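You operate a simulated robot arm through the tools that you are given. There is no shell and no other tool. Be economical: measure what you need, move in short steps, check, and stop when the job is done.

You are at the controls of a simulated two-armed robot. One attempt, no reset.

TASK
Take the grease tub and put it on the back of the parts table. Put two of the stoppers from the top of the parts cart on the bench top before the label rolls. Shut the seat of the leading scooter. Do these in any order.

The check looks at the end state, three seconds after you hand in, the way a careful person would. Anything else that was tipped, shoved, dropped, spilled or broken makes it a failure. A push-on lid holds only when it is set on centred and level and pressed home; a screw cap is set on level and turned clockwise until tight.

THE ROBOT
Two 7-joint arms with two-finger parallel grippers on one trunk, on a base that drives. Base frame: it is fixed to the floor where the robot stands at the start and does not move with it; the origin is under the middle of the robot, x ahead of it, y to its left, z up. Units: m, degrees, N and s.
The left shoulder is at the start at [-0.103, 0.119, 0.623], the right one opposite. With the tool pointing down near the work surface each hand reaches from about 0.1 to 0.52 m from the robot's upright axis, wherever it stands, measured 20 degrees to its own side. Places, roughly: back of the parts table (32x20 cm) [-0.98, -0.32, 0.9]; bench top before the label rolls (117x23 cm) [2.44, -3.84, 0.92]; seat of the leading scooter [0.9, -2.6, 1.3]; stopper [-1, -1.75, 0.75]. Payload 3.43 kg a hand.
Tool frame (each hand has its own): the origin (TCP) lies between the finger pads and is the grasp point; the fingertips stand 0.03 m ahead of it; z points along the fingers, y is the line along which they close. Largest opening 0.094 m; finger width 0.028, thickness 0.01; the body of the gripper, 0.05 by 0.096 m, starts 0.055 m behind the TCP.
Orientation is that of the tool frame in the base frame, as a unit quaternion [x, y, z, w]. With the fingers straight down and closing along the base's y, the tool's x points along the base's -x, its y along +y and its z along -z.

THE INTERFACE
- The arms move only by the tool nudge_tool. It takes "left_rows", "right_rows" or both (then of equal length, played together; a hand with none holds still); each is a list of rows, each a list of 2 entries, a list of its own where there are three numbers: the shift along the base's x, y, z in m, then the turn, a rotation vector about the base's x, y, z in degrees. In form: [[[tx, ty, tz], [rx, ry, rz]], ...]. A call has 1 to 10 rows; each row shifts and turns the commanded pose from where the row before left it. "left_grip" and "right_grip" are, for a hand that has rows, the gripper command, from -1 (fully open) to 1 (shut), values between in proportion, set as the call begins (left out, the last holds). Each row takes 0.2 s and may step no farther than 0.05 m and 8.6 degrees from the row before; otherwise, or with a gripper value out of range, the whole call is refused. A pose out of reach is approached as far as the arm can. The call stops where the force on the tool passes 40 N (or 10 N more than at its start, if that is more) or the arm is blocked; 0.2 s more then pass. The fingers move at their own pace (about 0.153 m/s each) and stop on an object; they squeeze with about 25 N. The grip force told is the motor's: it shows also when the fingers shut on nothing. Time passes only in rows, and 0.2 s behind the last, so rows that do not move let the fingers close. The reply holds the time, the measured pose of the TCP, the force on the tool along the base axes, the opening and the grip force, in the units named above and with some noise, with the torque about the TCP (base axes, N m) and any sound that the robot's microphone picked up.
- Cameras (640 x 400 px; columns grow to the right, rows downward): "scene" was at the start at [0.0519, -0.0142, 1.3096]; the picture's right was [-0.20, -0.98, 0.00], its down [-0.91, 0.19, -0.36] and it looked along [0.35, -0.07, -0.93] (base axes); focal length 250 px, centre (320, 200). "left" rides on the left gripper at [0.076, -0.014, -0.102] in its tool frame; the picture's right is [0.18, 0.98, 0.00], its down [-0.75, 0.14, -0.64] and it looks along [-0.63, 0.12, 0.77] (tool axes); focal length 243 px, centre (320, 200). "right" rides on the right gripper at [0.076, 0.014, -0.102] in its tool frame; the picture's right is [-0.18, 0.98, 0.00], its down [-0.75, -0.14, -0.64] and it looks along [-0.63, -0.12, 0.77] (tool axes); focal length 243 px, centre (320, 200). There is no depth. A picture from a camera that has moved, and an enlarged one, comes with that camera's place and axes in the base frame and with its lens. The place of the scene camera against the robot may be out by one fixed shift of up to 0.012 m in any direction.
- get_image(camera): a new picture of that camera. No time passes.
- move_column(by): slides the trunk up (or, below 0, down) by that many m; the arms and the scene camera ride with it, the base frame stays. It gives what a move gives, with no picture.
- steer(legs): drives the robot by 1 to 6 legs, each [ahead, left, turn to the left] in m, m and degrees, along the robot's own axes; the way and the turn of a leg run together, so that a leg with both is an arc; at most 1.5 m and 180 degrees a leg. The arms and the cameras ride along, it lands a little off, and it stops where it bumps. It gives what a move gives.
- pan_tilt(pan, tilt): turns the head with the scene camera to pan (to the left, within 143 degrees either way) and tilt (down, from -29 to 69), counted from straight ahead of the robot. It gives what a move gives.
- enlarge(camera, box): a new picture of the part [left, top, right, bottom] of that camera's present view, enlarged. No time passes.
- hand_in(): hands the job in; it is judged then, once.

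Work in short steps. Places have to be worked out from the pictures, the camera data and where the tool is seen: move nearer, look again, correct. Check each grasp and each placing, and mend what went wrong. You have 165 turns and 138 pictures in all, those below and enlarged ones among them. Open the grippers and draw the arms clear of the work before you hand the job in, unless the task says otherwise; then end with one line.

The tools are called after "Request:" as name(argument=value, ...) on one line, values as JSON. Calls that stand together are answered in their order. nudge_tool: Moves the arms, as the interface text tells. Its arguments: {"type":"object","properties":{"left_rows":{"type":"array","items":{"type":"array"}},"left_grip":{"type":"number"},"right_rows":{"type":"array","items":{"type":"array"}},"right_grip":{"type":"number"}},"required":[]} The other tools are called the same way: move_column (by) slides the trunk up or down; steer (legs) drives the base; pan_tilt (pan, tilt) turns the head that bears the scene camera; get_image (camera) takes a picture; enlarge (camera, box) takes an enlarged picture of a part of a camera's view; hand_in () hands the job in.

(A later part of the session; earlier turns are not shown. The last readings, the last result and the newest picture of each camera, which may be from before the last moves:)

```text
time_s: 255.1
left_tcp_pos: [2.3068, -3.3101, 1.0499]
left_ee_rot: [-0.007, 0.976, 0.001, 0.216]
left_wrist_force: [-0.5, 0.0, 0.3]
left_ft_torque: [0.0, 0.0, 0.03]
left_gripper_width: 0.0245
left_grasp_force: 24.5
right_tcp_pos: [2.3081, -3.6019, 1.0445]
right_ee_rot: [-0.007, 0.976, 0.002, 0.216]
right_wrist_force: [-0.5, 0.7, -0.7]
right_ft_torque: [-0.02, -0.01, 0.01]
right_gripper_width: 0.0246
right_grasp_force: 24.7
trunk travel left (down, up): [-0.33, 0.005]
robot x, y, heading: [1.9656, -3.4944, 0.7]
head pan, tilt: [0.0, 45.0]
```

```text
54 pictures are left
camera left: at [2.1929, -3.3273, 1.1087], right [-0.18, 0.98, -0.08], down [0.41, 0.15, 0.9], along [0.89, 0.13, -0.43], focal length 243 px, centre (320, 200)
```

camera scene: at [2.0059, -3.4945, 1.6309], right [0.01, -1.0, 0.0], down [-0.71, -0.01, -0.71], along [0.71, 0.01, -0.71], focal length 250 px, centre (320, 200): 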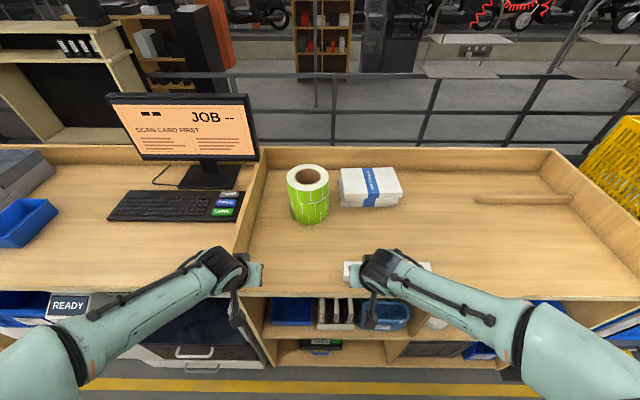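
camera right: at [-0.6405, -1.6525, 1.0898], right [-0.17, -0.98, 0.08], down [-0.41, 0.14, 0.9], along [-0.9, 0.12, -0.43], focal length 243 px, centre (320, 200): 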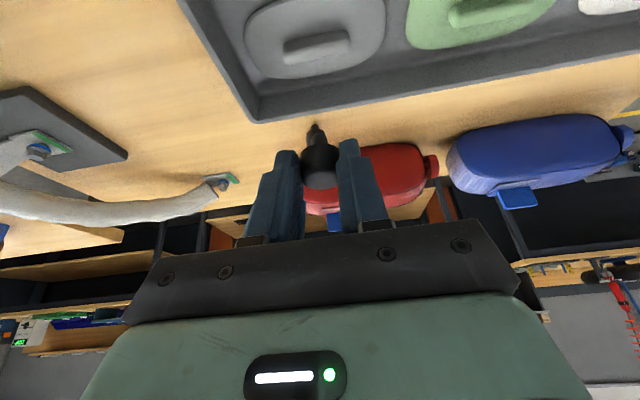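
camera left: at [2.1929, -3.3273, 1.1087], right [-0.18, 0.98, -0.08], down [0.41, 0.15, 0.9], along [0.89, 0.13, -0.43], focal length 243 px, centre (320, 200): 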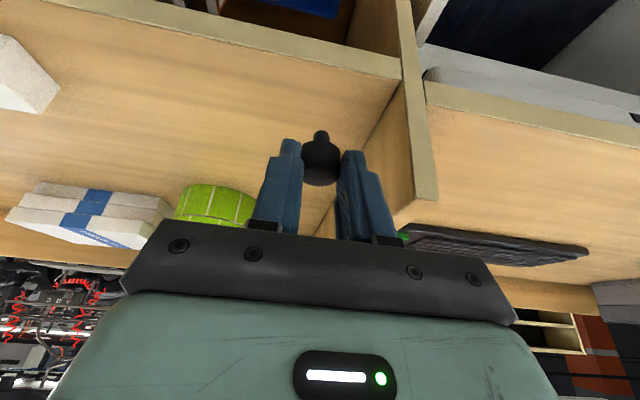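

I bring the left stopper to about [2.44, -3.35] and lower to just above the bench.

Request:
nudge_tool(left_rows=[[[0.04, -0.01, 0], [0, 0, 0]], [[0.04, -0.015, 0], [0, 0, 0]], [[0.04, -0.015, -0.02], [0, 0, 0]], [[0.005, 0, -0.04], [0, 0, 0]], [[0, 0, 0], [0, 0, 0]]])

Request:
enlarge(camera="scene", box=[220, 190, 400, 310])

Request:
get_image(camera="left")

```text
time_s: 256.2
left_tcp_pos: [2.433, -3.3533, 0.9883]
left_ee_rot: [-0.007, 0.976, 0.002, 0.216]
left_wrist_force: [-0.8, -1.2, -0.2]
left_ft_torque: [-0.05, -0.03, -0.01]
left_gripper_width: 0.0247
left_grasp_force: 24.5
right_tcp_pos: [2.3087, -3.6012, 1.0442]
right_ee_rot: [-0.006, 0.976, 0.001, 0.217]
right_wrist_force: [-0.4, -0.7, -0.2]
right_ft_torque: [0.02, -0.03, 0.01]
right_gripper_width: 0.0244
right_grasp_force: 24.7
trunk travel left (down, up): [-0.33, 0.005]
robot x, y, heading: [1.9691, -3.4928, 0.8]
head pan, tilt: [0.0, 45.0]
```

```text
3.33 times, centred on (310, 250) of scene
camera zoom: at [2.006, -3.4944, 1.6309], right [0.01, -1.0, 0.0], down [-0.71, -0.01, -0.71], along [0.71, 0.01, -0.71], focal length 832 px, centre (353, 33)
```

zoom: 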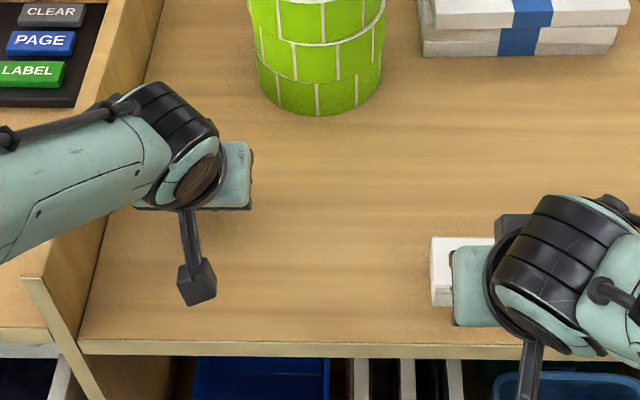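

```text
52 pictures are left
camera left: at [2.32, -3.3702, 1.0484], right [-0.18, 0.98, -0.08], down [0.41, 0.15, 0.9], along [0.89, 0.13, -0.43], focal length 243 px, centre (320, 200)
```

left: 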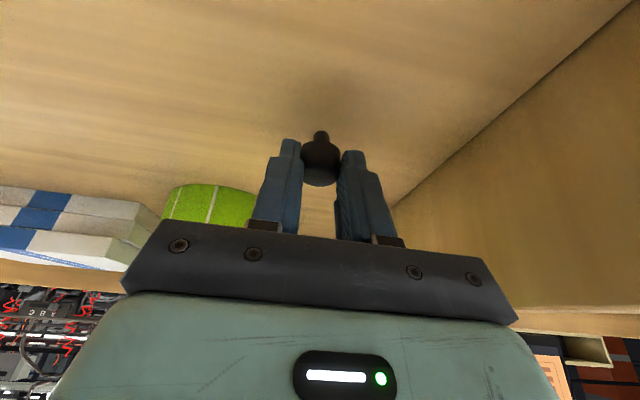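

Position is good, well clear of the rolls. I lower gently, watching for contact.

Request:
nudge_tool(left_rows=[[[0, 0, -0.007], [0, 0, 0]], [[0, 0, -0.006], [0, 0, 0]], [[0, 0, -0.005], [0, 0, 0]], [[0, 0, 0], [0, 0, 0]]])

Request:
nudge_tool(left_rows=[[[0, 0, -0.003], [0, 0, 0]], [[0, 0, -0.003], [0, 0, 0]], [[0, 0, -0.003], [0, 0, 0]], [[0, 0, 0], [0, 0, 0]]])

Request:
get_image(camera="left")

```text
time_s: 257.2
left_tcp_pos: [2.4327, -3.3514, 0.9752]
left_ee_rot: [-0.007, 0.975, 0.001, 0.222]
left_wrist_force: [1.3, 3.0, 35.9]
left_ft_torque: [0.16, -0.59, 0.05]
left_gripper_width: 0.0248
left_grasp_force: 24.5
right_tcp_pos: [2.3073, -3.6012, 1.0452]
right_ee_rot: [-0.007, 0.976, 0.001, 0.218]
right_wrist_force: [0.1, -0.4, 0.4]
right_ft_torque: [0.01, 0.01, 0.0]
right_gripper_width: 0.0246
right_grasp_force: 24.6
trunk travel left (down, up): [-0.33, 0.005]
robot x, y, heading: [1.9673, -3.4913, 0.8]
head pan, tilt: [0.0, 45.0]
```

```text
time_s: 258.2
left_tcp_pos: [2.4336, -3.3514, 0.9663]
left_ee_rot: [-0.008, 0.975, 0.001, 0.222]
left_wrist_force: [0.0, -4.0, 35.8]
left_ft_torque: [-0.1, -0.59, -0.05]
left_gripper_width: 0.0244
left_grasp_force: 24.9
right_tcp_pos: [2.3064, -3.6014, 1.0466]
right_ee_rot: [-0.007, 0.976, 0.002, 0.217]
right_wrist_force: [0.1, -0.2, 0.7]
right_ft_torque: [0.0, -0.02, 0.0]
right_gripper_width: 0.0243
right_grasp_force: 25.2
trunk travel left (down, up): [-0.33, 0.005]
robot x, y, heading: [1.9665, -3.491, 1.0]
head pan, tilt: [0.0, 45.0]
```

```text
51 pictures are left
camera left: at [2.3195, -3.3685, 1.0245], right [-0.18, 0.98, -0.08], down [0.4, 0.15, 0.9], along [0.9, 0.13, -0.42], focal length 243 px, centre (320, 200)
```

left: 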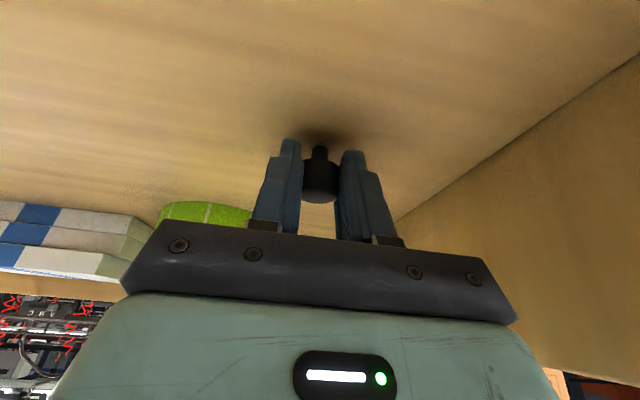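

Contact came early and the stopper slid up a bit in the fingers, still upright on its stem. I ease up 2 mm and open.

Request:
nudge_tool(left_rows=[[[0, 0, 0.003], [0, 0, 0]], [[0, 0, 0], [0, 0, 0]]])

Request:
nudge_tool(left_rows=[[[0, 0, 0], [0, 0, 0]], [[0, 0, 0], [0, 0, 0]]], left_grip=-0.3)

Request:
get_image(camera="left")

```text
time_s: 258.9
left_tcp_pos: [2.4325, -3.3501, 0.9656]
left_ee_rot: [-0.007, 0.976, 0.001, 0.218]
left_wrist_force: [6.5, -4.9, 23.1]
left_ft_torque: [-0.17, -0.54, -0.07]
left_gripper_width: 0.0243
left_grasp_force: 25.4
right_tcp_pos: [2.3083, -3.6024, 1.0453]
right_ee_rot: [-0.007, 0.976, 0.002, 0.216]
right_wrist_force: [0.8, 0.3, -0.1]
right_ft_torque: [-0.02, -0.03, 0.01]
right_gripper_width: 0.0245
right_grasp_force: 24.6
trunk travel left (down, up): [-0.33, 0.005]
robot x, y, heading: [1.9668, -3.4924, 0.7]
head pan, tilt: [0.0, 45.0]
```

```text
time_s: 259.4
left_tcp_pos: [2.4308, -3.3482, 0.9635]
left_ee_rot: [-0.008, 0.977, 0.002, 0.214]
left_wrist_force: [1.6, 5.7, 3.6]
left_ft_torque: [-0.42, 0.21, -0.22]
left_gripper_width: 0.0539
left_grasp_force: 0.0
right_tcp_pos: [2.3082, -3.6007, 1.0461]
right_ee_rot: [-0.006, 0.976, 0.001, 0.216]
right_wrist_force: [-0.9, -0.5, 0.2]
right_ft_torque: [0.01, 0.01, -0.01]
right_gripper_width: 0.0247
right_grasp_force: 24.8
trunk travel left (down, up): [-0.33, 0.005]
robot x, y, heading: [1.9673, -3.4905, 1.1]
head pan, tilt: [0.0, 45.0]
```

```text
50 pictures are left
camera left: at [2.3171, -3.3653, 1.0237], right [-0.18, 0.98, -0.08], down [0.41, 0.15, 0.9], along [0.89, 0.13, -0.43], focal length 243 px, centre (320, 200)
```

left: 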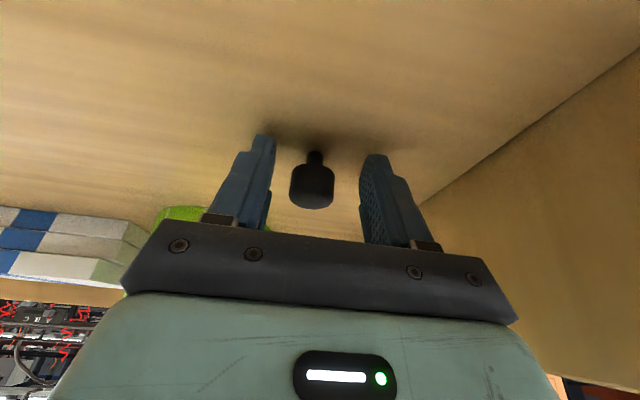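

It stands on its stem. I withdraw along the tool axis.

Request:
nudge_tool(left_rows=[[[0, 0, 0], [0, 0, 0]], [[-0.006, 0, 0.013], [0, 0, 0]], [[-0.0127, 0, 0.0272], [0, 0, 0]], [[-0.0127, 0, 0.0272], [0, 0, 0]], [[-0.02, 0.0, 0.03], [0, 0, 0]]])

Request:
get_image(camera="left")

```text
time_s: 260.6
left_tcp_pos: [2.3819, -3.3484, 1.061]
left_ee_rot: [-0.006, 0.976, 0.001, 0.216]
left_wrist_force: [0.5, 0.0, -0.1]
left_ft_torque: [-0.02, 0.0, 0.02]
left_gripper_width: 0.0613
left_grasp_force: 0.0
right_tcp_pos: [2.3076, -3.6015, 1.0446]
right_ee_rot: [-0.006, 0.976, 0.001, 0.217]
right_wrist_force: [-0.4, -0.3, 0.2]
right_ft_torque: [-0.01, -0.04, -0.02]
right_gripper_width: 0.0246
right_grasp_force: 25.2
trunk travel left (down, up): [-0.33, 0.005]
robot x, y, heading: [1.966, -3.4922, 0.6]
head pan, tilt: [0.0, 45.0]
```

```text
49 pictures are left
camera left: at [2.2674, -3.3658, 1.1216], right [-0.18, 0.98, -0.08], down [0.41, 0.15, 0.9], along [0.89, 0.13, -0.43], focal length 243 px, centre (320, 200)
```

left: 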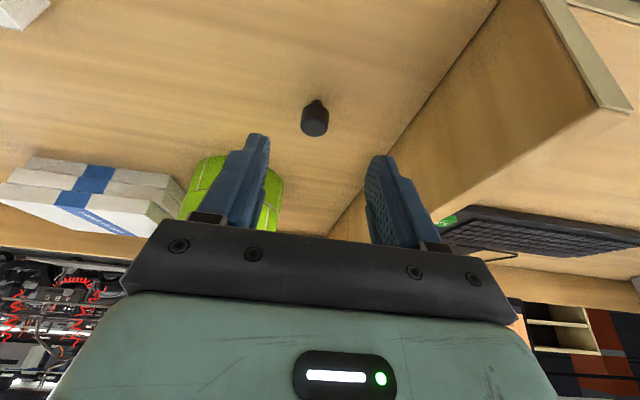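

The first stopper stands upright. I move the left hand back and inspect the stopper in the right hand for tilt.

Request:
nudge_tool(left_rows=[[[-0.04, 0.01, 0.02], [0, 0, 0]], [[-0.04, 0.02, 0.0], [0, 0, 0]]], right_rows=[[[0.04, 0.02, 0.0], [0, 0, 0]], [[0.03, 0.03, 0.0], [0, 0, 0]]])

Request:
enlarge(camera="right", box=[240, 90, 400, 250])

Request:
get_image(camera="left")

```text
time_s: 261.2
left_tcp_pos: [2.2995, -3.318, 1.082]
left_ee_rot: [-0.005, 0.976, 0.001, 0.217]
left_wrist_force: [-0.5, 0.6, 1.1]
left_ft_torque: [0.01, 0.0, -0.02]
left_gripper_width: 0.0611
left_grasp_force: 0.1
right_tcp_pos: [2.3754, -3.5502, 1.0442]
right_ee_rot: [-0.006, 0.976, 0.001, 0.216]
right_wrist_force: [-0.3, -0.8, -0.2]
right_ft_torque: [-0.02, 0.02, 0.01]
right_gripper_width: 0.0245
right_grasp_force: 25.1
trunk travel left (down, up): [-0.33, 0.005]
robot x, y, heading: [1.9666, -3.4925, 0.9]
head pan, tilt: [0.0, 45.0]
```

```text
2.50 times, centred on (320, 170) of right
camera zoom: at [2.2647, -3.5375, 1.1071], right [0.15, 0.99, 0.08], down [0.41, -0.14, 0.9], along [0.9, -0.11, -0.43], focal length 606 px, centre (320, 275)
```

zoom: 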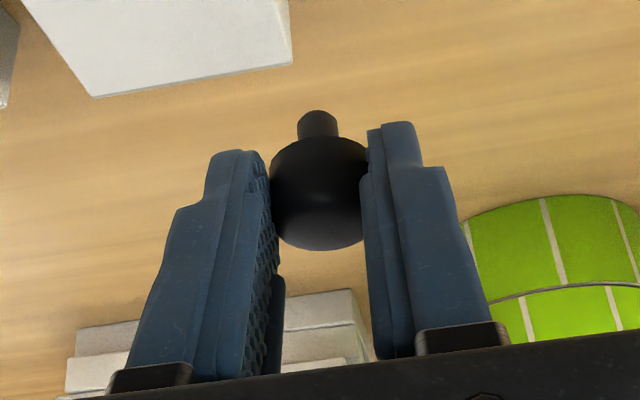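

```text
47 pictures are left
camera left: at [2.1858, -3.3346, 1.1409], right [-0.18, 0.98, -0.08], down [0.41, 0.15, 0.9], along [0.89, 0.13, -0.43], focal length 243 px, centre (320, 200)
```

left: 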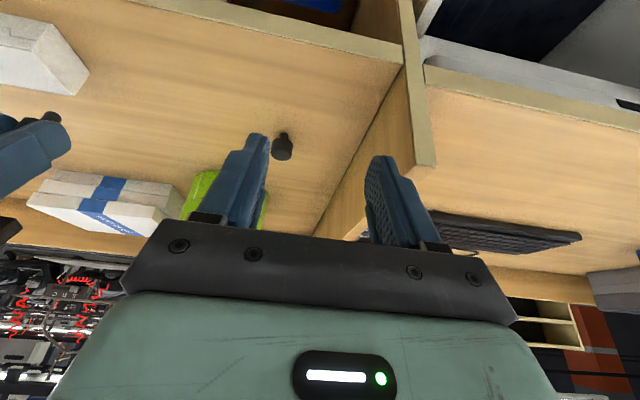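

It is about upright. I bring it to about [2.44, -3.475], low over the bench.

Request:
nudge_tool(right_rows=[[[0.03, 0.035, 0.0], [0, 0, 0]], [[0.027, 0.04, -0.01], [0, 0, 0]], [[0, 0, -0.04], [0, 0, 0]], [[0, 0, 0], [0, 0, 0]]])

Request:
get_image(camera="right")

Request:
enlarge(camera="scene", box=[220, 190, 400, 310])

```text
time_s: 262.2
left_tcp_pos: [2.2996, -3.3186, 1.0809]
left_ee_rot: [-0.007, 0.976, 0.001, 0.216]
left_wrist_force: [0.5, 0.2, 0.2]
left_ft_torque: [0.01, 0.01, -0.02]
left_gripper_width: 0.0612
left_grasp_force: 0.1
right_tcp_pos: [2.4379, -3.4759, 0.9932]
right_ee_rot: [-0.006, 0.976, 0.001, 0.217]
right_wrist_force: [0.0, 0.0, 0.0]
right_ft_torque: [0.01, 0.0, -0.01]
right_gripper_width: 0.0244
right_grasp_force: 25.0
trunk travel left (down, up): [-0.33, 0.005]
robot x, y, heading: [1.9707, -3.4912, 0.8]
head pan, tilt: [0.0, 45.0]
```

```text
46 pictures are left
camera right: at [2.3261, -3.4636, 1.0555], right [0.15, 0.99, 0.08], down [0.41, -0.14, 0.9], along [0.9, -0.11, -0.43], focal length 243 px, centre (320, 200)
```

right: 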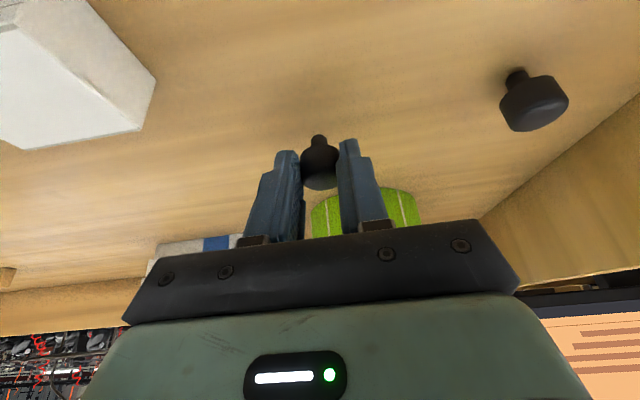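

```text
3.33 times, centred on (310, 250) of scene
camera zoom: at [2.0062, -3.4941, 1.631], right [0.01, -1.0, 0.0], down [-0.71, -0.01, -0.71], along [0.71, 0.01, -0.71], focal length 832 px, centre (353, 33)
```

zoom: 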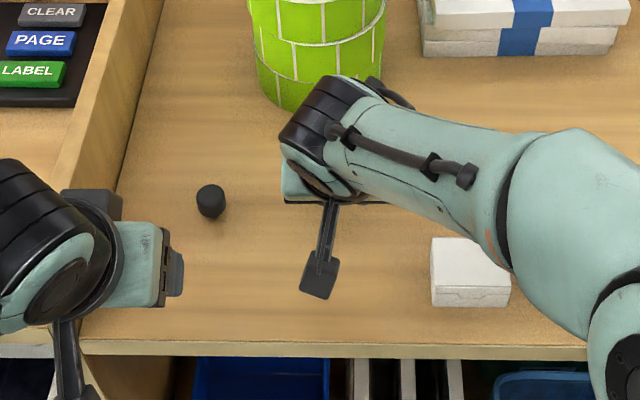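

The first stopper stands well. I lower the second in small steps.

Request:
nudge_tool(right_rows=[[[0, 0, -0.005], [0, 0, 0]], [[0, 0, -0.004], [0, 0, 0]], [[0, 0, -0.003], [0, 0, 0]], [[0, 0, 0], [0, 0, 0]]])

```text
time_s: 263.2
left_tcp_pos: [2.3004, -3.3197, 1.0809]
left_ee_rot: [-0.008, 0.976, 0.001, 0.217]
left_wrist_force: [-0.7, -0.9, 0.3]
left_ft_torque: [0.01, 0.0, 0.01]
left_gripper_width: 0.0612
left_grasp_force: 0.1
right_tcp_pos: [2.436, -3.4782, 0.982]
right_ee_rot: [-0.007, 0.976, 0.002, 0.216]
right_wrist_force: [-0.4, 0.2, 0.2]
right_ft_torque: [-0.04, 0.04, 0.0]
right_gripper_width: 0.0243
right_grasp_force: 24.9
trunk travel left (down, up): [-0.33, 0.005]
robot x, y, heading: [1.9646, -3.4919, 0.9]
head pan, tilt: [0.0, 45.0]
```

Request:
nudge_tool(right_rows=[[[0, 0, -0.002], [0, 0, 0]], [[0, 0, -0.002], [0, 0, 0]], [[0, 0, -0.002], [0, 0, 0]], [[0, 0, 0], [0, 0, 0]]])

Request:
get_image(camera="right")

```text
time_s: 264.2
left_tcp_pos: [2.3005, -3.3192, 1.0809]
left_ee_rot: [-0.007, 0.976, 0.002, 0.216]
left_wrist_force: [-0.4, -0.3, 0.0]
left_ft_torque: [-0.02, -0.01, -0.01]
left_gripper_width: 0.0612
left_grasp_force: 0.1
right_tcp_pos: [2.4359, -3.4761, 0.9762]
right_ee_rot: [-0.007, 0.976, 0.003, 0.217]
right_wrist_force: [-0.2, 0.2, 4.6]
right_ft_torque: [0.03, -0.1, 0.01]
right_gripper_width: 0.0247
right_grasp_force: 25.0
trunk travel left (down, up): [-0.33, 0.005]
robot x, y, heading: [1.9688, -3.4911, 0.8]
head pan, tilt: [0.0, 45.0]
```

```text
44 pictures are left
camera right: at [2.3239, -3.464, 1.039], right [0.15, 0.99, 0.08], down [0.41, -0.14, 0.9], along [0.9, -0.1, -0.43], focal length 243 px, centre (320, 200)
```

right: 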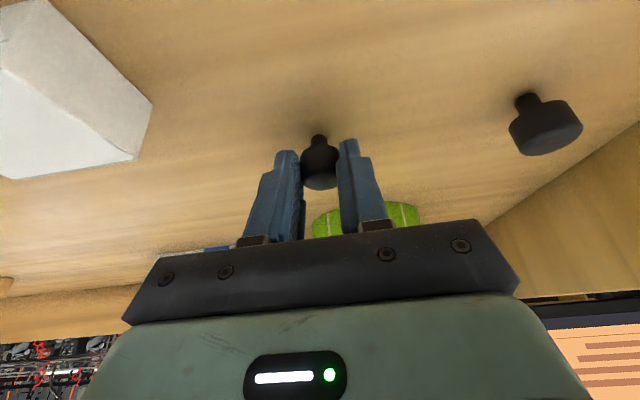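

Contact (4.6 N). I press 2 mm more to settle it, then open and withdraw along the axis.

Request:
nudge_tool(right_rows=[[[0, 0, -0.002], [0, 0, 0]], [[0, 0, 0], [0, 0, 0]]])

Request:
nudge_tool(right_rows=[[[0, 0, 0.001], [0, 0, 0]], [[0, 0, 0], [0, 0, 0]], [[0, 0, 0], [0, 0, 0]]], right_grip=-0.3)

Request:
get_image(camera="right")

```text
time_s: 264.9
left_tcp_pos: [2.2984, -3.3192, 1.0819]
left_ee_rot: [-0.006, 0.976, 0.002, 0.217]
left_wrist_force: [0.1, 0.0, 0.5]
left_ft_torque: [0.01, -0.02, 0.01]
left_gripper_width: 0.0613
left_grasp_force: 0.0
right_tcp_pos: [2.4358, -3.4764, 0.9763]
right_ee_rot: [-0.007, 0.976, 0.003, 0.218]
right_wrist_force: [0.6, -1.1, 15.0]
right_ft_torque: [-0.06, -0.27, -0.01]
right_gripper_width: 0.0244
right_grasp_force: 25.3
trunk travel left (down, up): [-0.33, 0.005]
robot x, y, heading: [1.9692, -3.4929, 0.8]
head pan, tilt: [0.0, 45.0]
```

```text
time_s: 265.6
left_tcp_pos: [2.2996, -3.3185, 1.0813]
left_ee_rot: [-0.008, 0.976, 0.001, 0.217]
left_wrist_force: [0.5, 0.5, -0.3]
left_ft_torque: [-0.01, 0.0, -0.03]
left_gripper_width: 0.0611
left_grasp_force: 0.0
right_tcp_pos: [2.4361, -3.476, 0.9744]
right_ee_rot: [-0.007, 0.976, 0.003, 0.216]
right_wrist_force: [0.8, -0.5, 0.9]
right_ft_torque: [-0.01, 0.01, 0.02]
right_gripper_width: 0.0613
right_grasp_force: 0.0
trunk travel left (down, up): [-0.33, 0.005]
robot x, y, heading: [1.9645, -3.4906, 0.8]
head pan, tilt: [0.0, 45.0]
```

```text
43 pictures are left
camera right: at [2.3236, -3.4633, 1.0378], right [0.15, 0.99, 0.08], down [0.41, -0.14, 0.9], along [0.9, -0.11, -0.43], focal length 243 px, centre (320, 200)
```

right: 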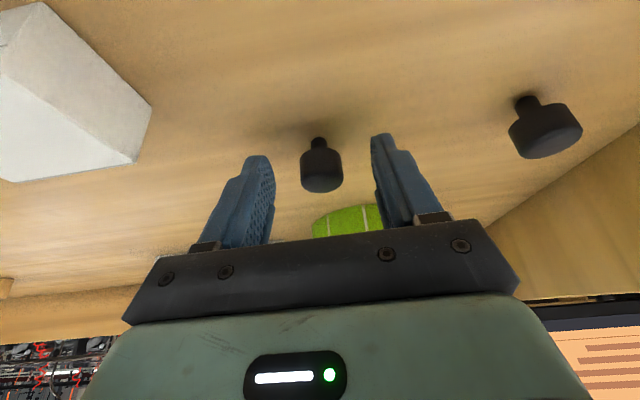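

The second stopper stands too. I withdraw the right hand, restore both hands to pointing down while pulling back, and check the bench.

Request:
nudge_tool(right_rows=[[[-0.006, 0, 0.013], [0, 0, 0]], [[-0.0127, 0, 0.0272], [0, 0, 0]], [[-0.0127, 0, 0.0272], [0, 0, 0]], [[-0.02, -0.01, 0.03], [0, 0, 0]], [[-0.04, -0.02, 0], [0, 0, 0]], [[-0.04, -0.02, 0], [0, 0, 0]]])

Request:
steer(legs=[[-0.12, 0, 0]])

Request:
get_image(camera="scene")

```text
time_s: 267.1
left_tcp_pos: [2.2985, -3.3195, 1.0815]
left_ee_rot: [-0.007, 0.976, 0.002, 0.216]
left_wrist_force: [-0.6, 0.0, -1.0]
left_ft_torque: [-0.01, 0.01, -0.02]
left_gripper_width: 0.061
left_grasp_force: 0.1
right_tcp_pos: [2.3054, -3.53, 1.0762]
right_ee_rot: [-0.007, 0.976, 0.002, 0.218]
right_wrist_force: [0.0, -0.8, -1.0]
right_ft_torque: [-0.02, -0.03, 0.02]
right_gripper_width: 0.0608
right_grasp_force: 0.0
trunk travel left (down, up): [-0.33, 0.005]
robot x, y, heading: [1.9684, -3.49, 1.1]
head pan, tilt: [0.0, 45.0]
```

```text
time_s: 268.3
left_tcp_pos: [2.1835, -3.3216, 1.0811]
left_ee_rot: [-0.005, 0.976, 0.001, 0.216]
left_wrist_force: [-0.1, 0.3, 0.5]
left_ft_torque: [-0.01, 0.01, -0.02]
left_gripper_width: 0.0612
left_grasp_force: 0.1
right_tcp_pos: [2.1894, -3.5305, 1.0765]
right_ee_rot: [-0.005, 0.976, 0.001, 0.216]
right_wrist_force: [0.3, -0.1, -0.8]
right_ft_torque: [-0.03, 0.02, 0.0]
right_gripper_width: 0.0614
right_grasp_force: 0.0
trunk travel left (down, up): [-0.33, 0.005]
robot x, y, heading: [1.8486, -3.4901, 0.5]
head pan, tilt: [0.0, 45.0]
```

```text
42 pictures are left
camera scene: at [1.8893, -3.4959, 1.6312], right [0.01, -1.0, 0.0], down [-0.71, -0.01, -0.71], along [0.71, 0.01, -0.71], focal length 250 px, centre (320, 200)
```

scene: 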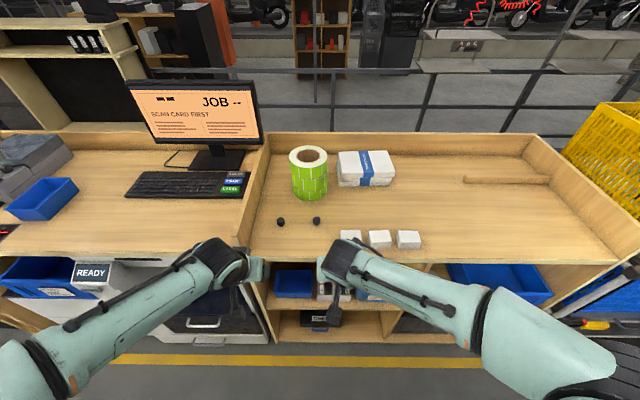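

Both stoppers stand on the bench before the label rolls. Now the scooter: I move to y ≈ −2.6, turn to face −x and look at it.

Request:
steer(legs=[[0, 0.85, 0], [0, 0, 180]])

Request:
pan_tilt(pan=0, tilt=20)

Request:
get_image(camera="scene")

```text
time_s: 283.5
left_tcp_pos: [1.5129, -2.8207, 1.0804]
left_ee_rot: [0.976, 0.014, -0.216, 0.003]
left_wrist_force: [-0.1, -0.1, 0.3]
left_ft_torque: [-0.05, -0.01, 0.0]
left_gripper_width: 0.0612
left_grasp_force: 0.0
right_tcp_pos: [1.5021, -2.6092, 1.0745]
right_ee_rot: [0.976, 0.014, -0.216, 0.003]
right_wrist_force: [-0.2, 0.1, -0.2]
right_ft_torque: [0.04, 0.0, 0.0]
right_gripper_width: 0.061
right_grasp_force: 0.0
trunk travel left (down, up): [-0.33, 0.005]
robot x, y, heading: [1.8408, -2.6429, -178.6]
head pan, tilt: [0.0, 45.0]
```

```text
time_s: 284.4
left_tcp_pos: [1.5124, -2.8205, 1.0807]
left_ee_rot: [0.976, 0.013, -0.217, 0.003]
left_wrist_force: [1.0, -0.5, 0.4]
left_ft_torque: [0.01, 0.01, 0.0]
left_gripper_width: 0.0608
left_grasp_force: 0.1
right_tcp_pos: [1.5025, -2.6099, 1.0753]
right_ee_rot: [0.976, 0.013, -0.217, 0.003]
right_wrist_force: [-0.3, 0.0, 0.0]
right_ft_torque: [-0.03, 0.01, 0.01]
right_gripper_width: 0.061
right_grasp_force: 0.0
trunk travel left (down, up): [-0.33, 0.005]
robot x, y, heading: [1.8445, -2.6412, -178.5]
head pan, tilt: [0.0, 20.0]
```

```text
41 pictures are left
camera scene: at [1.7973, -2.646, 1.6695], right [-0.03, 1.0, 0.0], down [0.34, 0.01, -0.94], along [-0.94, -0.03, -0.34], focal length 250 px, centre (320, 200)
```

scene: 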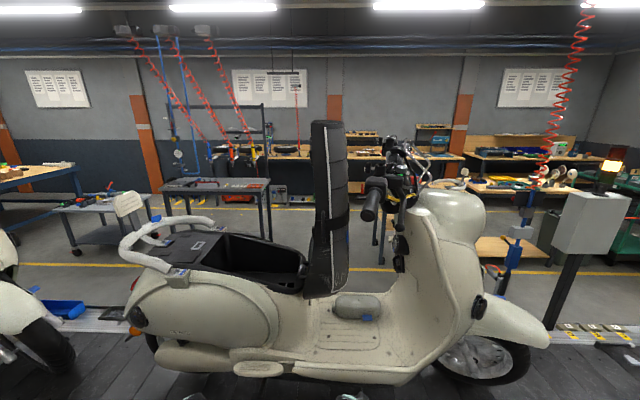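

The scooter's seat stands upright, hinged at its front (y ≈ −2.6, z ≈ 0.9), and must be swung toward −y. I'll push it with the closed right fingers from its front side beneath the handlebar. First I point the right hand forward (−x) and close it, while still clear.

Request:
nudge_tool(right_rows=[[[-0.01, 0, 0.01], [0, 8.2, 0]], [[-0.01, 0, 0.01], [0, 8.2, 0]], [[-0.01, 0, 0.01], [0, 8.2, 0]], [[-0.01, 0, 0.01], [0, 8.2, 0]], [[-0.01, 0, 0.01], [0, 8.2, 0]], [[0, 0, 0.01], [0, 8.2, 0]], [[0, 0, 0.01], [0, 8.2, 0]], [[0, 0, 0.01], [0, 8.2, 0]]], right_grip=1)

Request:
get_image(camera="right")

```text
time_s: 286.2
left_tcp_pos: [1.5128, -2.8195, 1.0801]
left_ee_rot: [0.976, 0.013, -0.216, 0.003]
left_wrist_force: [0.3, 0.5, 0.6]
left_ft_torque: [0.02, 0.01, -0.02]
left_gripper_width: 0.0614
left_grasp_force: 0.1
right_tcp_pos: [1.4514, -2.6103, 1.1548]
right_ee_rot: [-0.703, -0.013, 0.711, 0.004]
right_wrist_force: [-0.2, 0.4, -0.3]
right_ft_torque: [-0.01, -0.03, 0.0]
right_gripper_width: 0.0001
right_grasp_force: 24.8
trunk travel left (down, up): [-0.33, 0.005]
robot x, y, heading: [1.8409, -2.645, -178.5]
head pan, tilt: [0.0, 20.0]
```

```text
40 pictures are left
camera right: at [1.5537, -2.6218, 1.0796], right [0.02, -0.99, 0.16], down [0.65, 0.13, 0.75], along [-0.76, 0.09, 0.64], focal length 243 px, centre (320, 200)
```

right: 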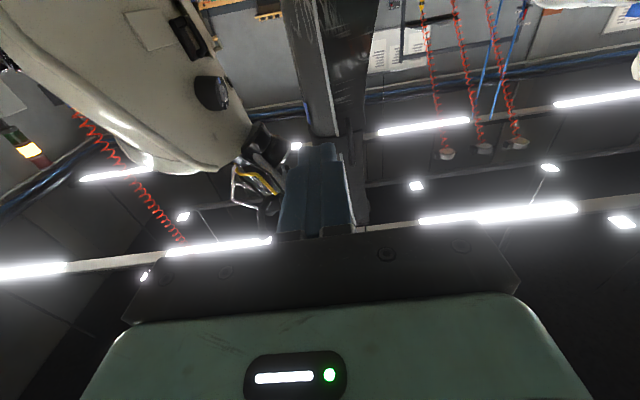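

The right hand points forward. I shift it to y ≈ −2.48 (gap between seat front and leg shield), pull the left hand back, then drive 0.33 m nearer.

Request:
nudge_tool(right_rows=[[[0, 0.045, 0.01], [0, 0, 0]], [[0, 0.045, 0.01], [0, 0, 0]], [[0, 0.04, 0.01], [0, 0, 0]]], left_rows=[[[0.04, 0, 0.02], [0, 0, 0]], [[0.04, 0, 0], [0, 0, 0]], [[0.02, 0, 0], [0, 0, 0]]])

Request:
steer(legs=[[0, 0, -1.4], [0.33, 0, 0]])

Request:
get_image(camera="scene")

Request:
get_image(camera="right")

```text
time_s: 287.0
left_tcp_pos: [1.6137, -2.8191, 1.1023]
left_ee_rot: [0.976, 0.014, -0.216, 0.004]
left_wrist_force: [-0.2, -0.7, -0.1]
left_ft_torque: [-0.05, 0.04, 0.02]
left_gripper_width: 0.061
left_grasp_force: 0.1
right_tcp_pos: [1.4483, -2.4789, 1.1889]
right_ee_rot: [-0.703, -0.015, 0.711, 0.003]
right_wrist_force: [0.0, 0.2, -0.1]
right_ft_torque: [0.0, 0.01, -0.01]
right_gripper_width: 0.0
right_grasp_force: 24.7
right hand out of reach, approached as far as the arm can: row 2
trunk travel left (down, up): [-0.33, 0.005]
robot x, y, heading: [1.8405, -2.6397, -178.6]
head pan, tilt: [0.0, 20.0]
```

```text
time_s: 289.5
left_tcp_pos: [1.2931, -2.8154, 1.1017]
left_ee_rot: [0.976, -0.001, -0.216, 0.0]
left_wrist_force: [0.2, -0.5, 1.1]
left_ft_torque: [0.01, -0.05, -0.01]
left_gripper_width: 0.0609
left_grasp_force: 0.1
right_tcp_pos: [1.1358, -2.4693, 1.1878]
right_ee_rot: [-0.704, -0.004, 0.71, 0.014]
right_wrist_force: [-0.7, -0.5, -0.9]
right_ft_torque: [0.02, -0.01, -0.03]
right_gripper_width: 0.0003
right_grasp_force: 24.5
trunk travel left (down, up): [-0.33, 0.005]
robot x, y, heading: [1.5275, -2.6422, -180.0]
head pan, tilt: [0.0, 20.0]
stopped in leg 2: the robot was blocked; the commanded pose is now the measured one
```

```text
39 pictures are left
camera scene: at [1.4813, -2.6454, 1.6698], right [0.0, 1.0, 0.0], down [0.34, 0.0, -0.94], along [-0.94, 0.0, -0.34], focal length 250 px, centre (320, 200)
```

scene: 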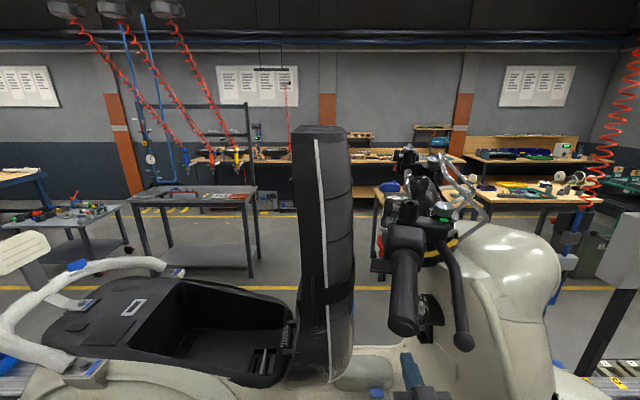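

```text
38 pictures are left
camera right: at [1.2382, -2.4833, 1.1125], right [-0.01, -0.99, 0.16], down [0.65, 0.11, 0.75], along [-0.76, 0.11, 0.64], focal length 243 px, centre (320, 200)
```

right: 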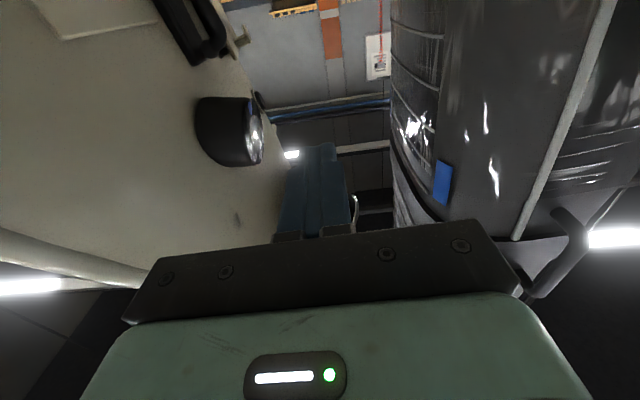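

The base touched the conveyor edge at x 1.53 and stopped; the fingers sit in the gap between leg shield and seat. I extend the right hand forward along −x.

Request:
nudge_tool(right_rows=[[[-0.03, 0, 0], [0, 0, 0]], [[-0.03, 0, 0], [0, 0, 0]], [[-0.03, 0, 0], [0, 0, 0]], [[-0.03, 0, 0], [0, 0, 0]]])

Request:
get_image(camera="scene")

Request:
get_image(camera="right")

```text
time_s: 290.5
left_tcp_pos: [1.2971, -2.815, 1.1008]
left_ee_rot: [0.976, -0.001, -0.216, 0.0]
left_wrist_force: [-0.6, -0.2, -0.6]
left_ft_torque: [0.01, -0.03, -0.01]
left_gripper_width: 0.0612
left_grasp_force: 0.0
right_tcp_pos: [1.0666, -2.3721, 1.2052]
right_ee_rot: [-0.688, 0.057, 0.718, 0.083]
right_wrist_force: [31.1, -5.7, 2.3]
right_ft_torque: [0.01, 0.23, 0.2]
right_gripper_width: 0.0
right_grasp_force: 24.9
right hand out of reach, approached as far as the arm can: row 2, 3
trunk travel left (down, up): [-0.33, 0.005]
robot x, y, heading: [1.5305, -2.6422, -180.1]
head pan, tilt: [0.0, 20.0]
stopped in row 4 (right hand): the force on the tool passed its limit at 94 N (the readings are from after the stop); the commanded pose is now the measured one
```

```text
37 pictures are left
camera scene: at [1.4874, -2.6449, 1.6695], right [0.0, 1.0, 0.0], down [0.34, 0.0, -0.94], along [-0.94, 0.0, -0.34], focal length 250 px, centre (320, 200)
```

scene: 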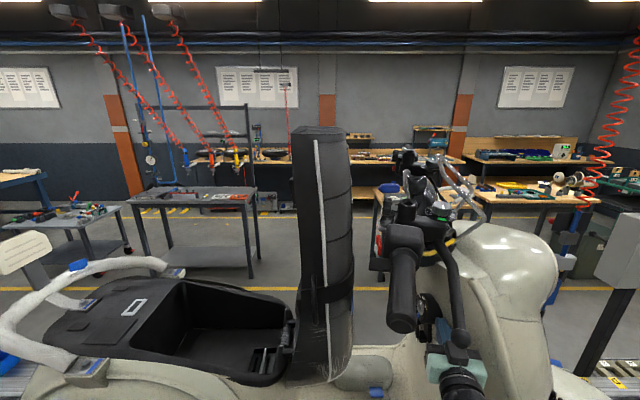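

```text
36 pictures are left
camera right: at [1.162, -2.4028, 1.1255], right [-0.19, -0.97, 0.15], down [0.68, -0.02, 0.73], along [-0.7, 0.24, 0.67], focal length 243 px, centre (320, 200)
```

right: 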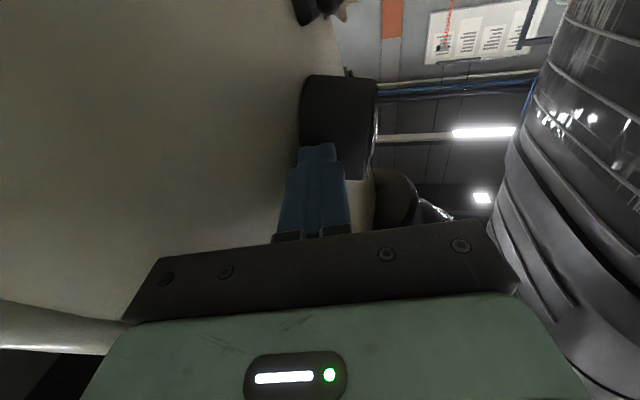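

The arm ran out of reach and drifted against the leg shield (94 N peak). I back the hand out, correct its yaw, and check the scooter is unmoved.

Request:
nudge_tool(right_rows=[[[0.04, -0.01, 0], [0, 0, 0]], [[0.04, -0.02, 0], [0, 0, 4]], [[0.01, -0.03, -0.005], [0, 0, 4]], [[0, -0.03, -0.01], [0, 0, 3.3]], [[0, 0, 0], [0, 0, 0]]])

Request:
get_image(camera="scene")

```text
time_s: 291.7
left_tcp_pos: [1.2946, -2.8134, 1.1015]
left_ee_rot: [0.976, -0.001, -0.216, 0.0]
left_wrist_force: [-0.3, 0.9, -0.3]
left_ft_torque: [-0.01, -0.01, 0.0]
left_gripper_width: 0.0611
left_grasp_force: 0.0
right_tcp_pos: [1.1411, -2.4571, 1.1968]
right_ee_rot: [-0.692, -0.011, 0.722, 0.011]
right_wrist_force: [0.0, 0.2, -0.2]
right_ft_torque: [0.01, 0.0, 0.0]
right_gripper_width: 0.0
right_grasp_force: 24.6
right hand out of reach, approached as far as the arm can: row 3, 4
trunk travel left (down, up): [-0.33, 0.005]
robot x, y, heading: [1.5305, -2.6396, -180.2]
head pan, tilt: [0.0, 20.0]
```

```text
35 pictures are left
camera scene: at [1.4848, -2.6449, 1.6696], right [0.0, 1.0, 0.0], down [0.34, 0.0, -0.94], along [-0.94, 0.0, -0.34], focal length 250 px, centre (320, 200)
```

scene: 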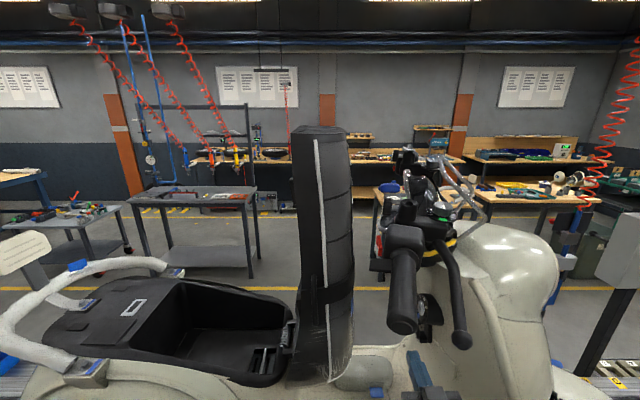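

Scooter looks unmoved. I lower the hand to z ≈ 1.10 (easier for the arm) and try a short extension.

Request:
nudge_tool(right_rows=[[[0, 0, -0.03], [0, 0, 0]], [[0, -0.01, -0.03], [0, 0, 0]], [[0, -0.01, -0.03], [0, 0, 0]], [[-0.02, 0, 0], [0, 0, 0]], [[-0.02, 0, 0], [0, 0, 0]]])

Request:
nudge_tool(right_rows=[[[-0.02, 0, 0], [0, 0, 0]], [[-0.02, 0, 0], [0, 0, 0]]])

```text
time_s: 292.9
left_tcp_pos: [1.2942, -2.8154, 1.1014]
left_ee_rot: [0.976, -0.001, -0.216, 0.001]
left_wrist_force: [-0.2, 0.2, -0.4]
left_ft_torque: [0.0, 0.02, 0.03]
left_gripper_width: 0.0612
left_grasp_force: 0.0
right_tcp_pos: [1.0879, -2.4611, 1.1516]
right_ee_rot: [-0.691, -0.013, 0.722, 0.009]
right_wrist_force: [0.1, 0.6, -0.2]
right_ft_torque: [-0.03, -0.01, 0.0]
right_gripper_width: 0.0001
right_grasp_force: 24.9
right hand out of reach, approached as far as the arm can: row 1, 2, 3, 5
trunk travel left (down, up): [-0.33, 0.005]
robot x, y, heading: [1.5286, -2.6376, -180.1]
head pan, tilt: [0.0, 20.0]
```

```text
time_s: 293.5
left_tcp_pos: [1.2951, -2.8156, 1.1024]
left_ee_rot: [0.977, -0.001, -0.215, 0.001]
left_wrist_force: [0.9, -0.5, -0.5]
left_ft_torque: [0.0, 0.03, 0.0]
left_gripper_width: 0.0612
left_grasp_force: 0.0
right_tcp_pos: [1.079, -2.4604, 1.1506]
right_ee_rot: [-0.694, -0.009, 0.72, 0.013]
right_wrist_force: [-0.4, -1.2, 0.6]
right_ft_torque: [0.0, 0.0, 0.0]
right_gripper_width: 0.0
right_grasp_force: 24.9
right hand out of reach, approached as far as the arm can: row 1, 2
trunk travel left (down, up): [-0.33, 0.005]
robot x, y, heading: [1.5251, -2.6441, -180.2]
head pan, tilt: [0.0, 20.0]
```

Pointing fully horizontal seems to hit a wrist limit. I tilt the fingers 25° downward again and lower, keeping the wrist beneath the handlebar, and try extending.

Request:
nudge_tool(right_rows=[[[0.01, 0, -0.01], [0, -8.3, 0]], [[0.01, 0, -0.01], [0, -8.3, 0]], [[0.0, 0, -0.01], [0, -8.3, 0]], [[0, 0, 0], [0, 0, 0]]])

Request:
nudge_tool(right_rows=[[[-0.02, -0.01, 0], [0, 0, 0]], [[-0.02, 0, 0], [0, 0, 0]], [[-0.02, 0, 0], [0, 0, 0]]])

Request:
get_image(camera="scene")

```text
time_s: 294.5
left_tcp_pos: [1.2938, -2.8147, 1.1014]
left_ee_rot: [0.976, -0.001, -0.216, 0.001]
left_wrist_force: [-0.8, 0.1, 0.9]
left_ft_torque: [-0.01, -0.03, 0.0]
left_gripper_width: 0.0612
left_grasp_force: 0.0
right_tcp_pos: [1.0957, -2.4601, 1.1185]
right_ee_rot: [0.831, 0.012, -0.556, -0.01]
right_wrist_force: [0.6, 0.0, -0.3]
right_ft_torque: [-0.01, -0.01, 0.0]
right_gripper_width: 0.0
right_grasp_force: 25.0
trunk travel left (down, up): [-0.33, 0.005]
robot x, y, heading: [1.5319, -2.6409, -179.7]
head pan, tilt: [0.0, 20.0]
```

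```text
time_s: 295.3
left_tcp_pos: [1.2951, -2.815, 1.101]
left_ee_rot: [0.977, -0.001, -0.215, 0.001]
left_wrist_force: [1.0, 0.0, 0.2]
left_ft_torque: [0.02, 0.02, 0.01]
left_gripper_width: 0.0612
left_grasp_force: 0.1
right_tcp_pos: [1.0367, -2.471, 1.1189]
right_ee_rot: [0.831, 0.011, -0.556, -0.01]
right_wrist_force: [0.2, -0.2, 0.9]
right_ft_torque: [0.02, 0.0, 0.03]
right_gripper_width: 0.0
right_grasp_force: 25.6
trunk travel left (down, up): [-0.33, 0.005]
robot x, y, heading: [1.5325, -2.6433, -180.2]
head pan, tilt: [0.0, 20.0]
```

```text
34 pictures are left
camera scene: at [1.4838, -2.6458, 1.6696], right [0.0, 1.0, 0.0], down [0.34, 0.0, -0.94], along [-0.94, 0.0, -0.34], focal length 250 px, centre (320, 200)
```

scene: 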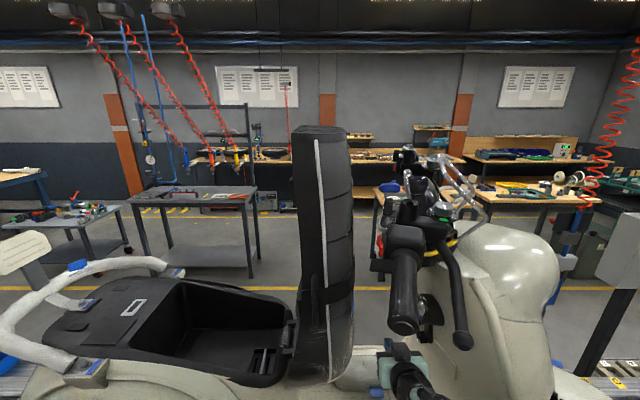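

That works. I extend 7 cm more so the fingers overlap the seat's front face, then look from the right camera.

Request:
nudge_tool(right_rows=[[[-0.025, 0, 0.005], [0, 0, 0]], [[-0.025, 0, 0.005], [0, 0, 0]], [[-0.02, 0, 0.005], [0, 0, 0]], [[0, 0, 0], [0, 0, 0]]])

Request:
get_image(camera="right")

```text
time_s: 296.3
left_tcp_pos: [1.2951, -2.8151, 1.1026]
left_ee_rot: [0.976, -0.001, -0.216, 0.0]
left_wrist_force: [0.1, -0.5, 0.5]
left_ft_torque: [0.03, 0.0, 0.04]
left_gripper_width: 0.061
left_grasp_force: 0.2
right_tcp_pos: [0.98, -2.4679, 1.1293]
right_ee_rot: [0.831, 0.012, -0.556, -0.01]
right_wrist_force: [0.3, -0.3, -0.8]
right_ft_torque: [0.02, 0.0, 0.03]
right_gripper_width: 0.0
right_grasp_force: 24.9
right hand out of reach, approached as far as the arm can: row 3
trunk travel left (down, up): [-0.33, 0.005]
robot x, y, heading: [1.5314, -2.6403, -179.9]
head pan, tilt: [0.0, 20.0]
```

```text
33 pictures are left
camera right: at [1.105, -2.4805, 1.0989], right [-0.06, -0.99, 0.14], down [0.3, 0.12, 0.95], along [-0.95, 0.1, 0.29], focal length 243 px, centre (320, 200)
```

right: 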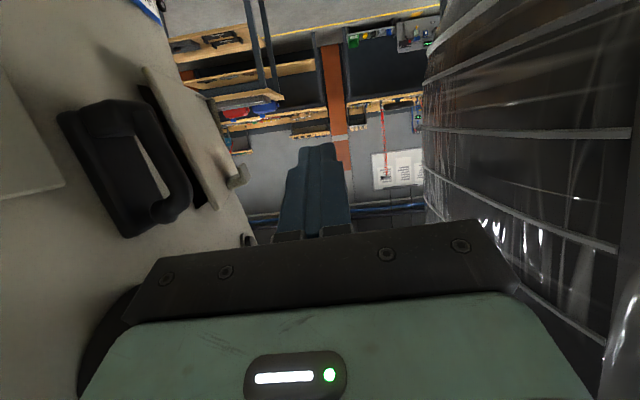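

Fingers are well in the gap beside the seat. I sweep toward −y to push the seat.

Request:
nudge_tool(right_rows=[[[0.005, -0.025, 0], [0, 0, 0]], [[0, -0.025, 0], [0, 0, 0]], [[0, -0.025, 0], [0, 0, 0]], [[0, -0.02, 0], [0, 0, 0]], [[0, -0.02, 0], [0, 0, 0]], [[0, -0.02, 0], [0, 0, 0]]])

Request:
get_image(camera="scene")

```text
time_s: 297.7
left_tcp_pos: [1.2935, -2.8148, 1.1018]
left_ee_rot: [0.977, 0.0, -0.215, 0.001]
left_wrist_force: [0.3, -0.1, 0.0]
left_ft_torque: [0.01, 0.02, 0.0]
left_gripper_width: 0.061
left_grasp_force: 0.1
right_tcp_pos: [0.9981, -2.4814, 1.1318]
right_ee_rot: [0.831, 0.012, -0.556, -0.01]
right_wrist_force: [-0.9, 0.0, 0.2]
right_ft_torque: [-0.01, 0.01, -0.01]
right_gripper_width: 0.0001
right_grasp_force: 25.5
right hand out of reach, approached as far as the arm can: row 1, 2, 3, 4, 5, 6
trunk travel left (down, up): [-0.33, 0.005]
robot x, y, heading: [1.5333, -2.6415, -180.0]
head pan, tilt: [0.0, 20.0]
```

```text
32 pictures are left
camera scene: at [1.4843, -2.6454, 1.6696], right [0.0, 1.0, 0.0], down [0.34, 0.0, -0.94], along [-0.94, 0.0, -0.34], focal length 250 px, centre (320, 200)
```

scene: 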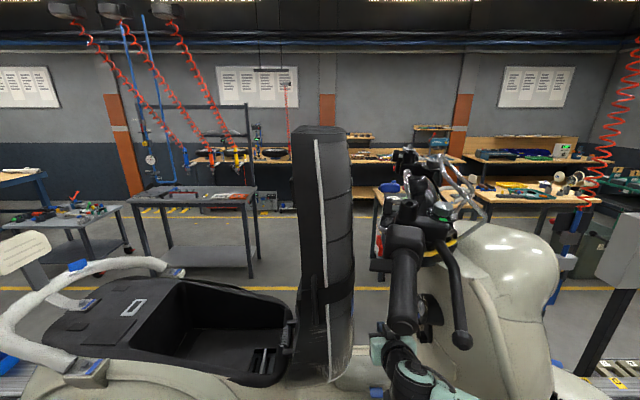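

The arm can't go that way at this extension, so I'll use the base: strafe toward −y with the hand held, pushing the seat.

Request:
steer(legs=[[-0.01, 0.15, 0]])

Request:
get_image(camera="scene")

```text
time_s: 299.0
left_tcp_pos: [1.3019, -2.8704, 1.1033]
left_ee_rot: [0.976, -0.002, -0.216, 0.0]
left_wrist_force: [-0.2, -1.2, 0.5]
left_ft_torque: [0.0, 0.04, -0.01]
left_gripper_width: 0.0608
left_grasp_force: 0.0
right_tcp_pos: [1.0027, -2.5251, 1.1312]
right_ee_rot: [0.831, -0.002, -0.556, -0.019]
right_wrist_force: [12.8, 16.8, 3.0]
right_ft_torque: [-0.83, 0.39, 1.29]
right_gripper_width: 0.0
right_grasp_force: 24.7
trunk travel left (down, up): [-0.33, 0.005]
robot x, y, heading: [1.5341, -2.7023, 179.8]
head pan, tilt: [0.0, 20.0]
stopped in leg 1: the robot was blocked; the commanded pose is now the measured one
```

```text
31 pictures are left
camera scene: at [1.4923, -2.7015, 1.6697], right [0.0, 1.0, 0.0], down [0.34, 0.0, -0.94], along [-0.94, 0.0, -0.34], focal length 250 px, centre (320, 200)
```

scene: 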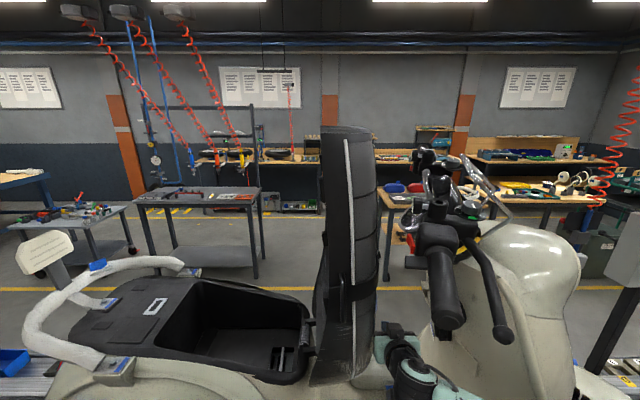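

Contact with the seat (about 17 N) stopped the base. Now I push with the arm, easing back slightly in x to regain reach.

Request:
nudge_tool(right_rows=[[[0.02, -0.01, 0.01], [0, 0, 0]], [[0.01, -0.02, 0.01], [0, 0, 0]], [[0, -0.02, 0.01], [0, 0, 0]], [[0, -0.02, 0.0], [0, 0, 0]], [[0, 0, 0], [0, 0, 0]]])

Request:
get_image(camera="scene")

```text
time_s: 300.2
left_tcp_pos: [1.2985, -2.8719, 1.1018]
left_ee_rot: [0.977, -0.001, -0.215, 0.001]
left_wrist_force: [0.1, 0.2, -0.4]
left_ft_torque: [0.01, -0.02, -0.01]
left_gripper_width: 0.0612
left_grasp_force: 0.1
right_tcp_pos: [1.0312, -2.5561, 1.1513]
right_ee_rot: [0.832, 0.0, -0.555, -0.018]
right_wrist_force: [2.3, 8.0, -4.1]
right_ft_torque: [-0.04, 0.06, 0.07]
right_gripper_width: 0.0
right_grasp_force: 24.9
right hand out of reach, approached as far as the arm can: row 3, 4
trunk travel left (down, up): [-0.33, 0.005]
robot x, y, heading: [1.533, -2.6999, 179.7]
head pan, tilt: [0.0, 20.0]
```

```text
30 pictures are left
camera scene: at [1.4887, -2.7011, 1.6696], right [0.0, 1.0, 0.0], down [0.34, 0.0, -0.94], along [-0.94, 0.0, -0.34], focal length 250 px, centre (320, 200)
```

scene: 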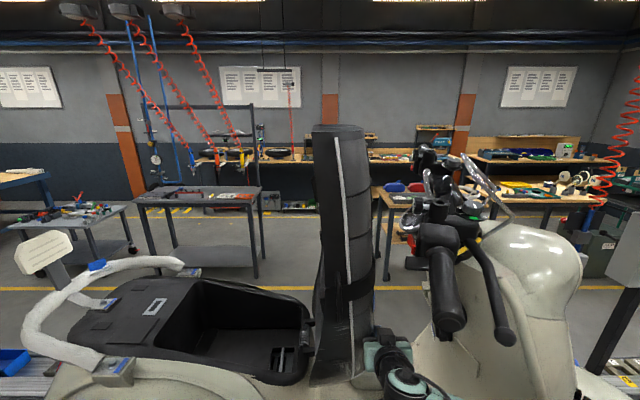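

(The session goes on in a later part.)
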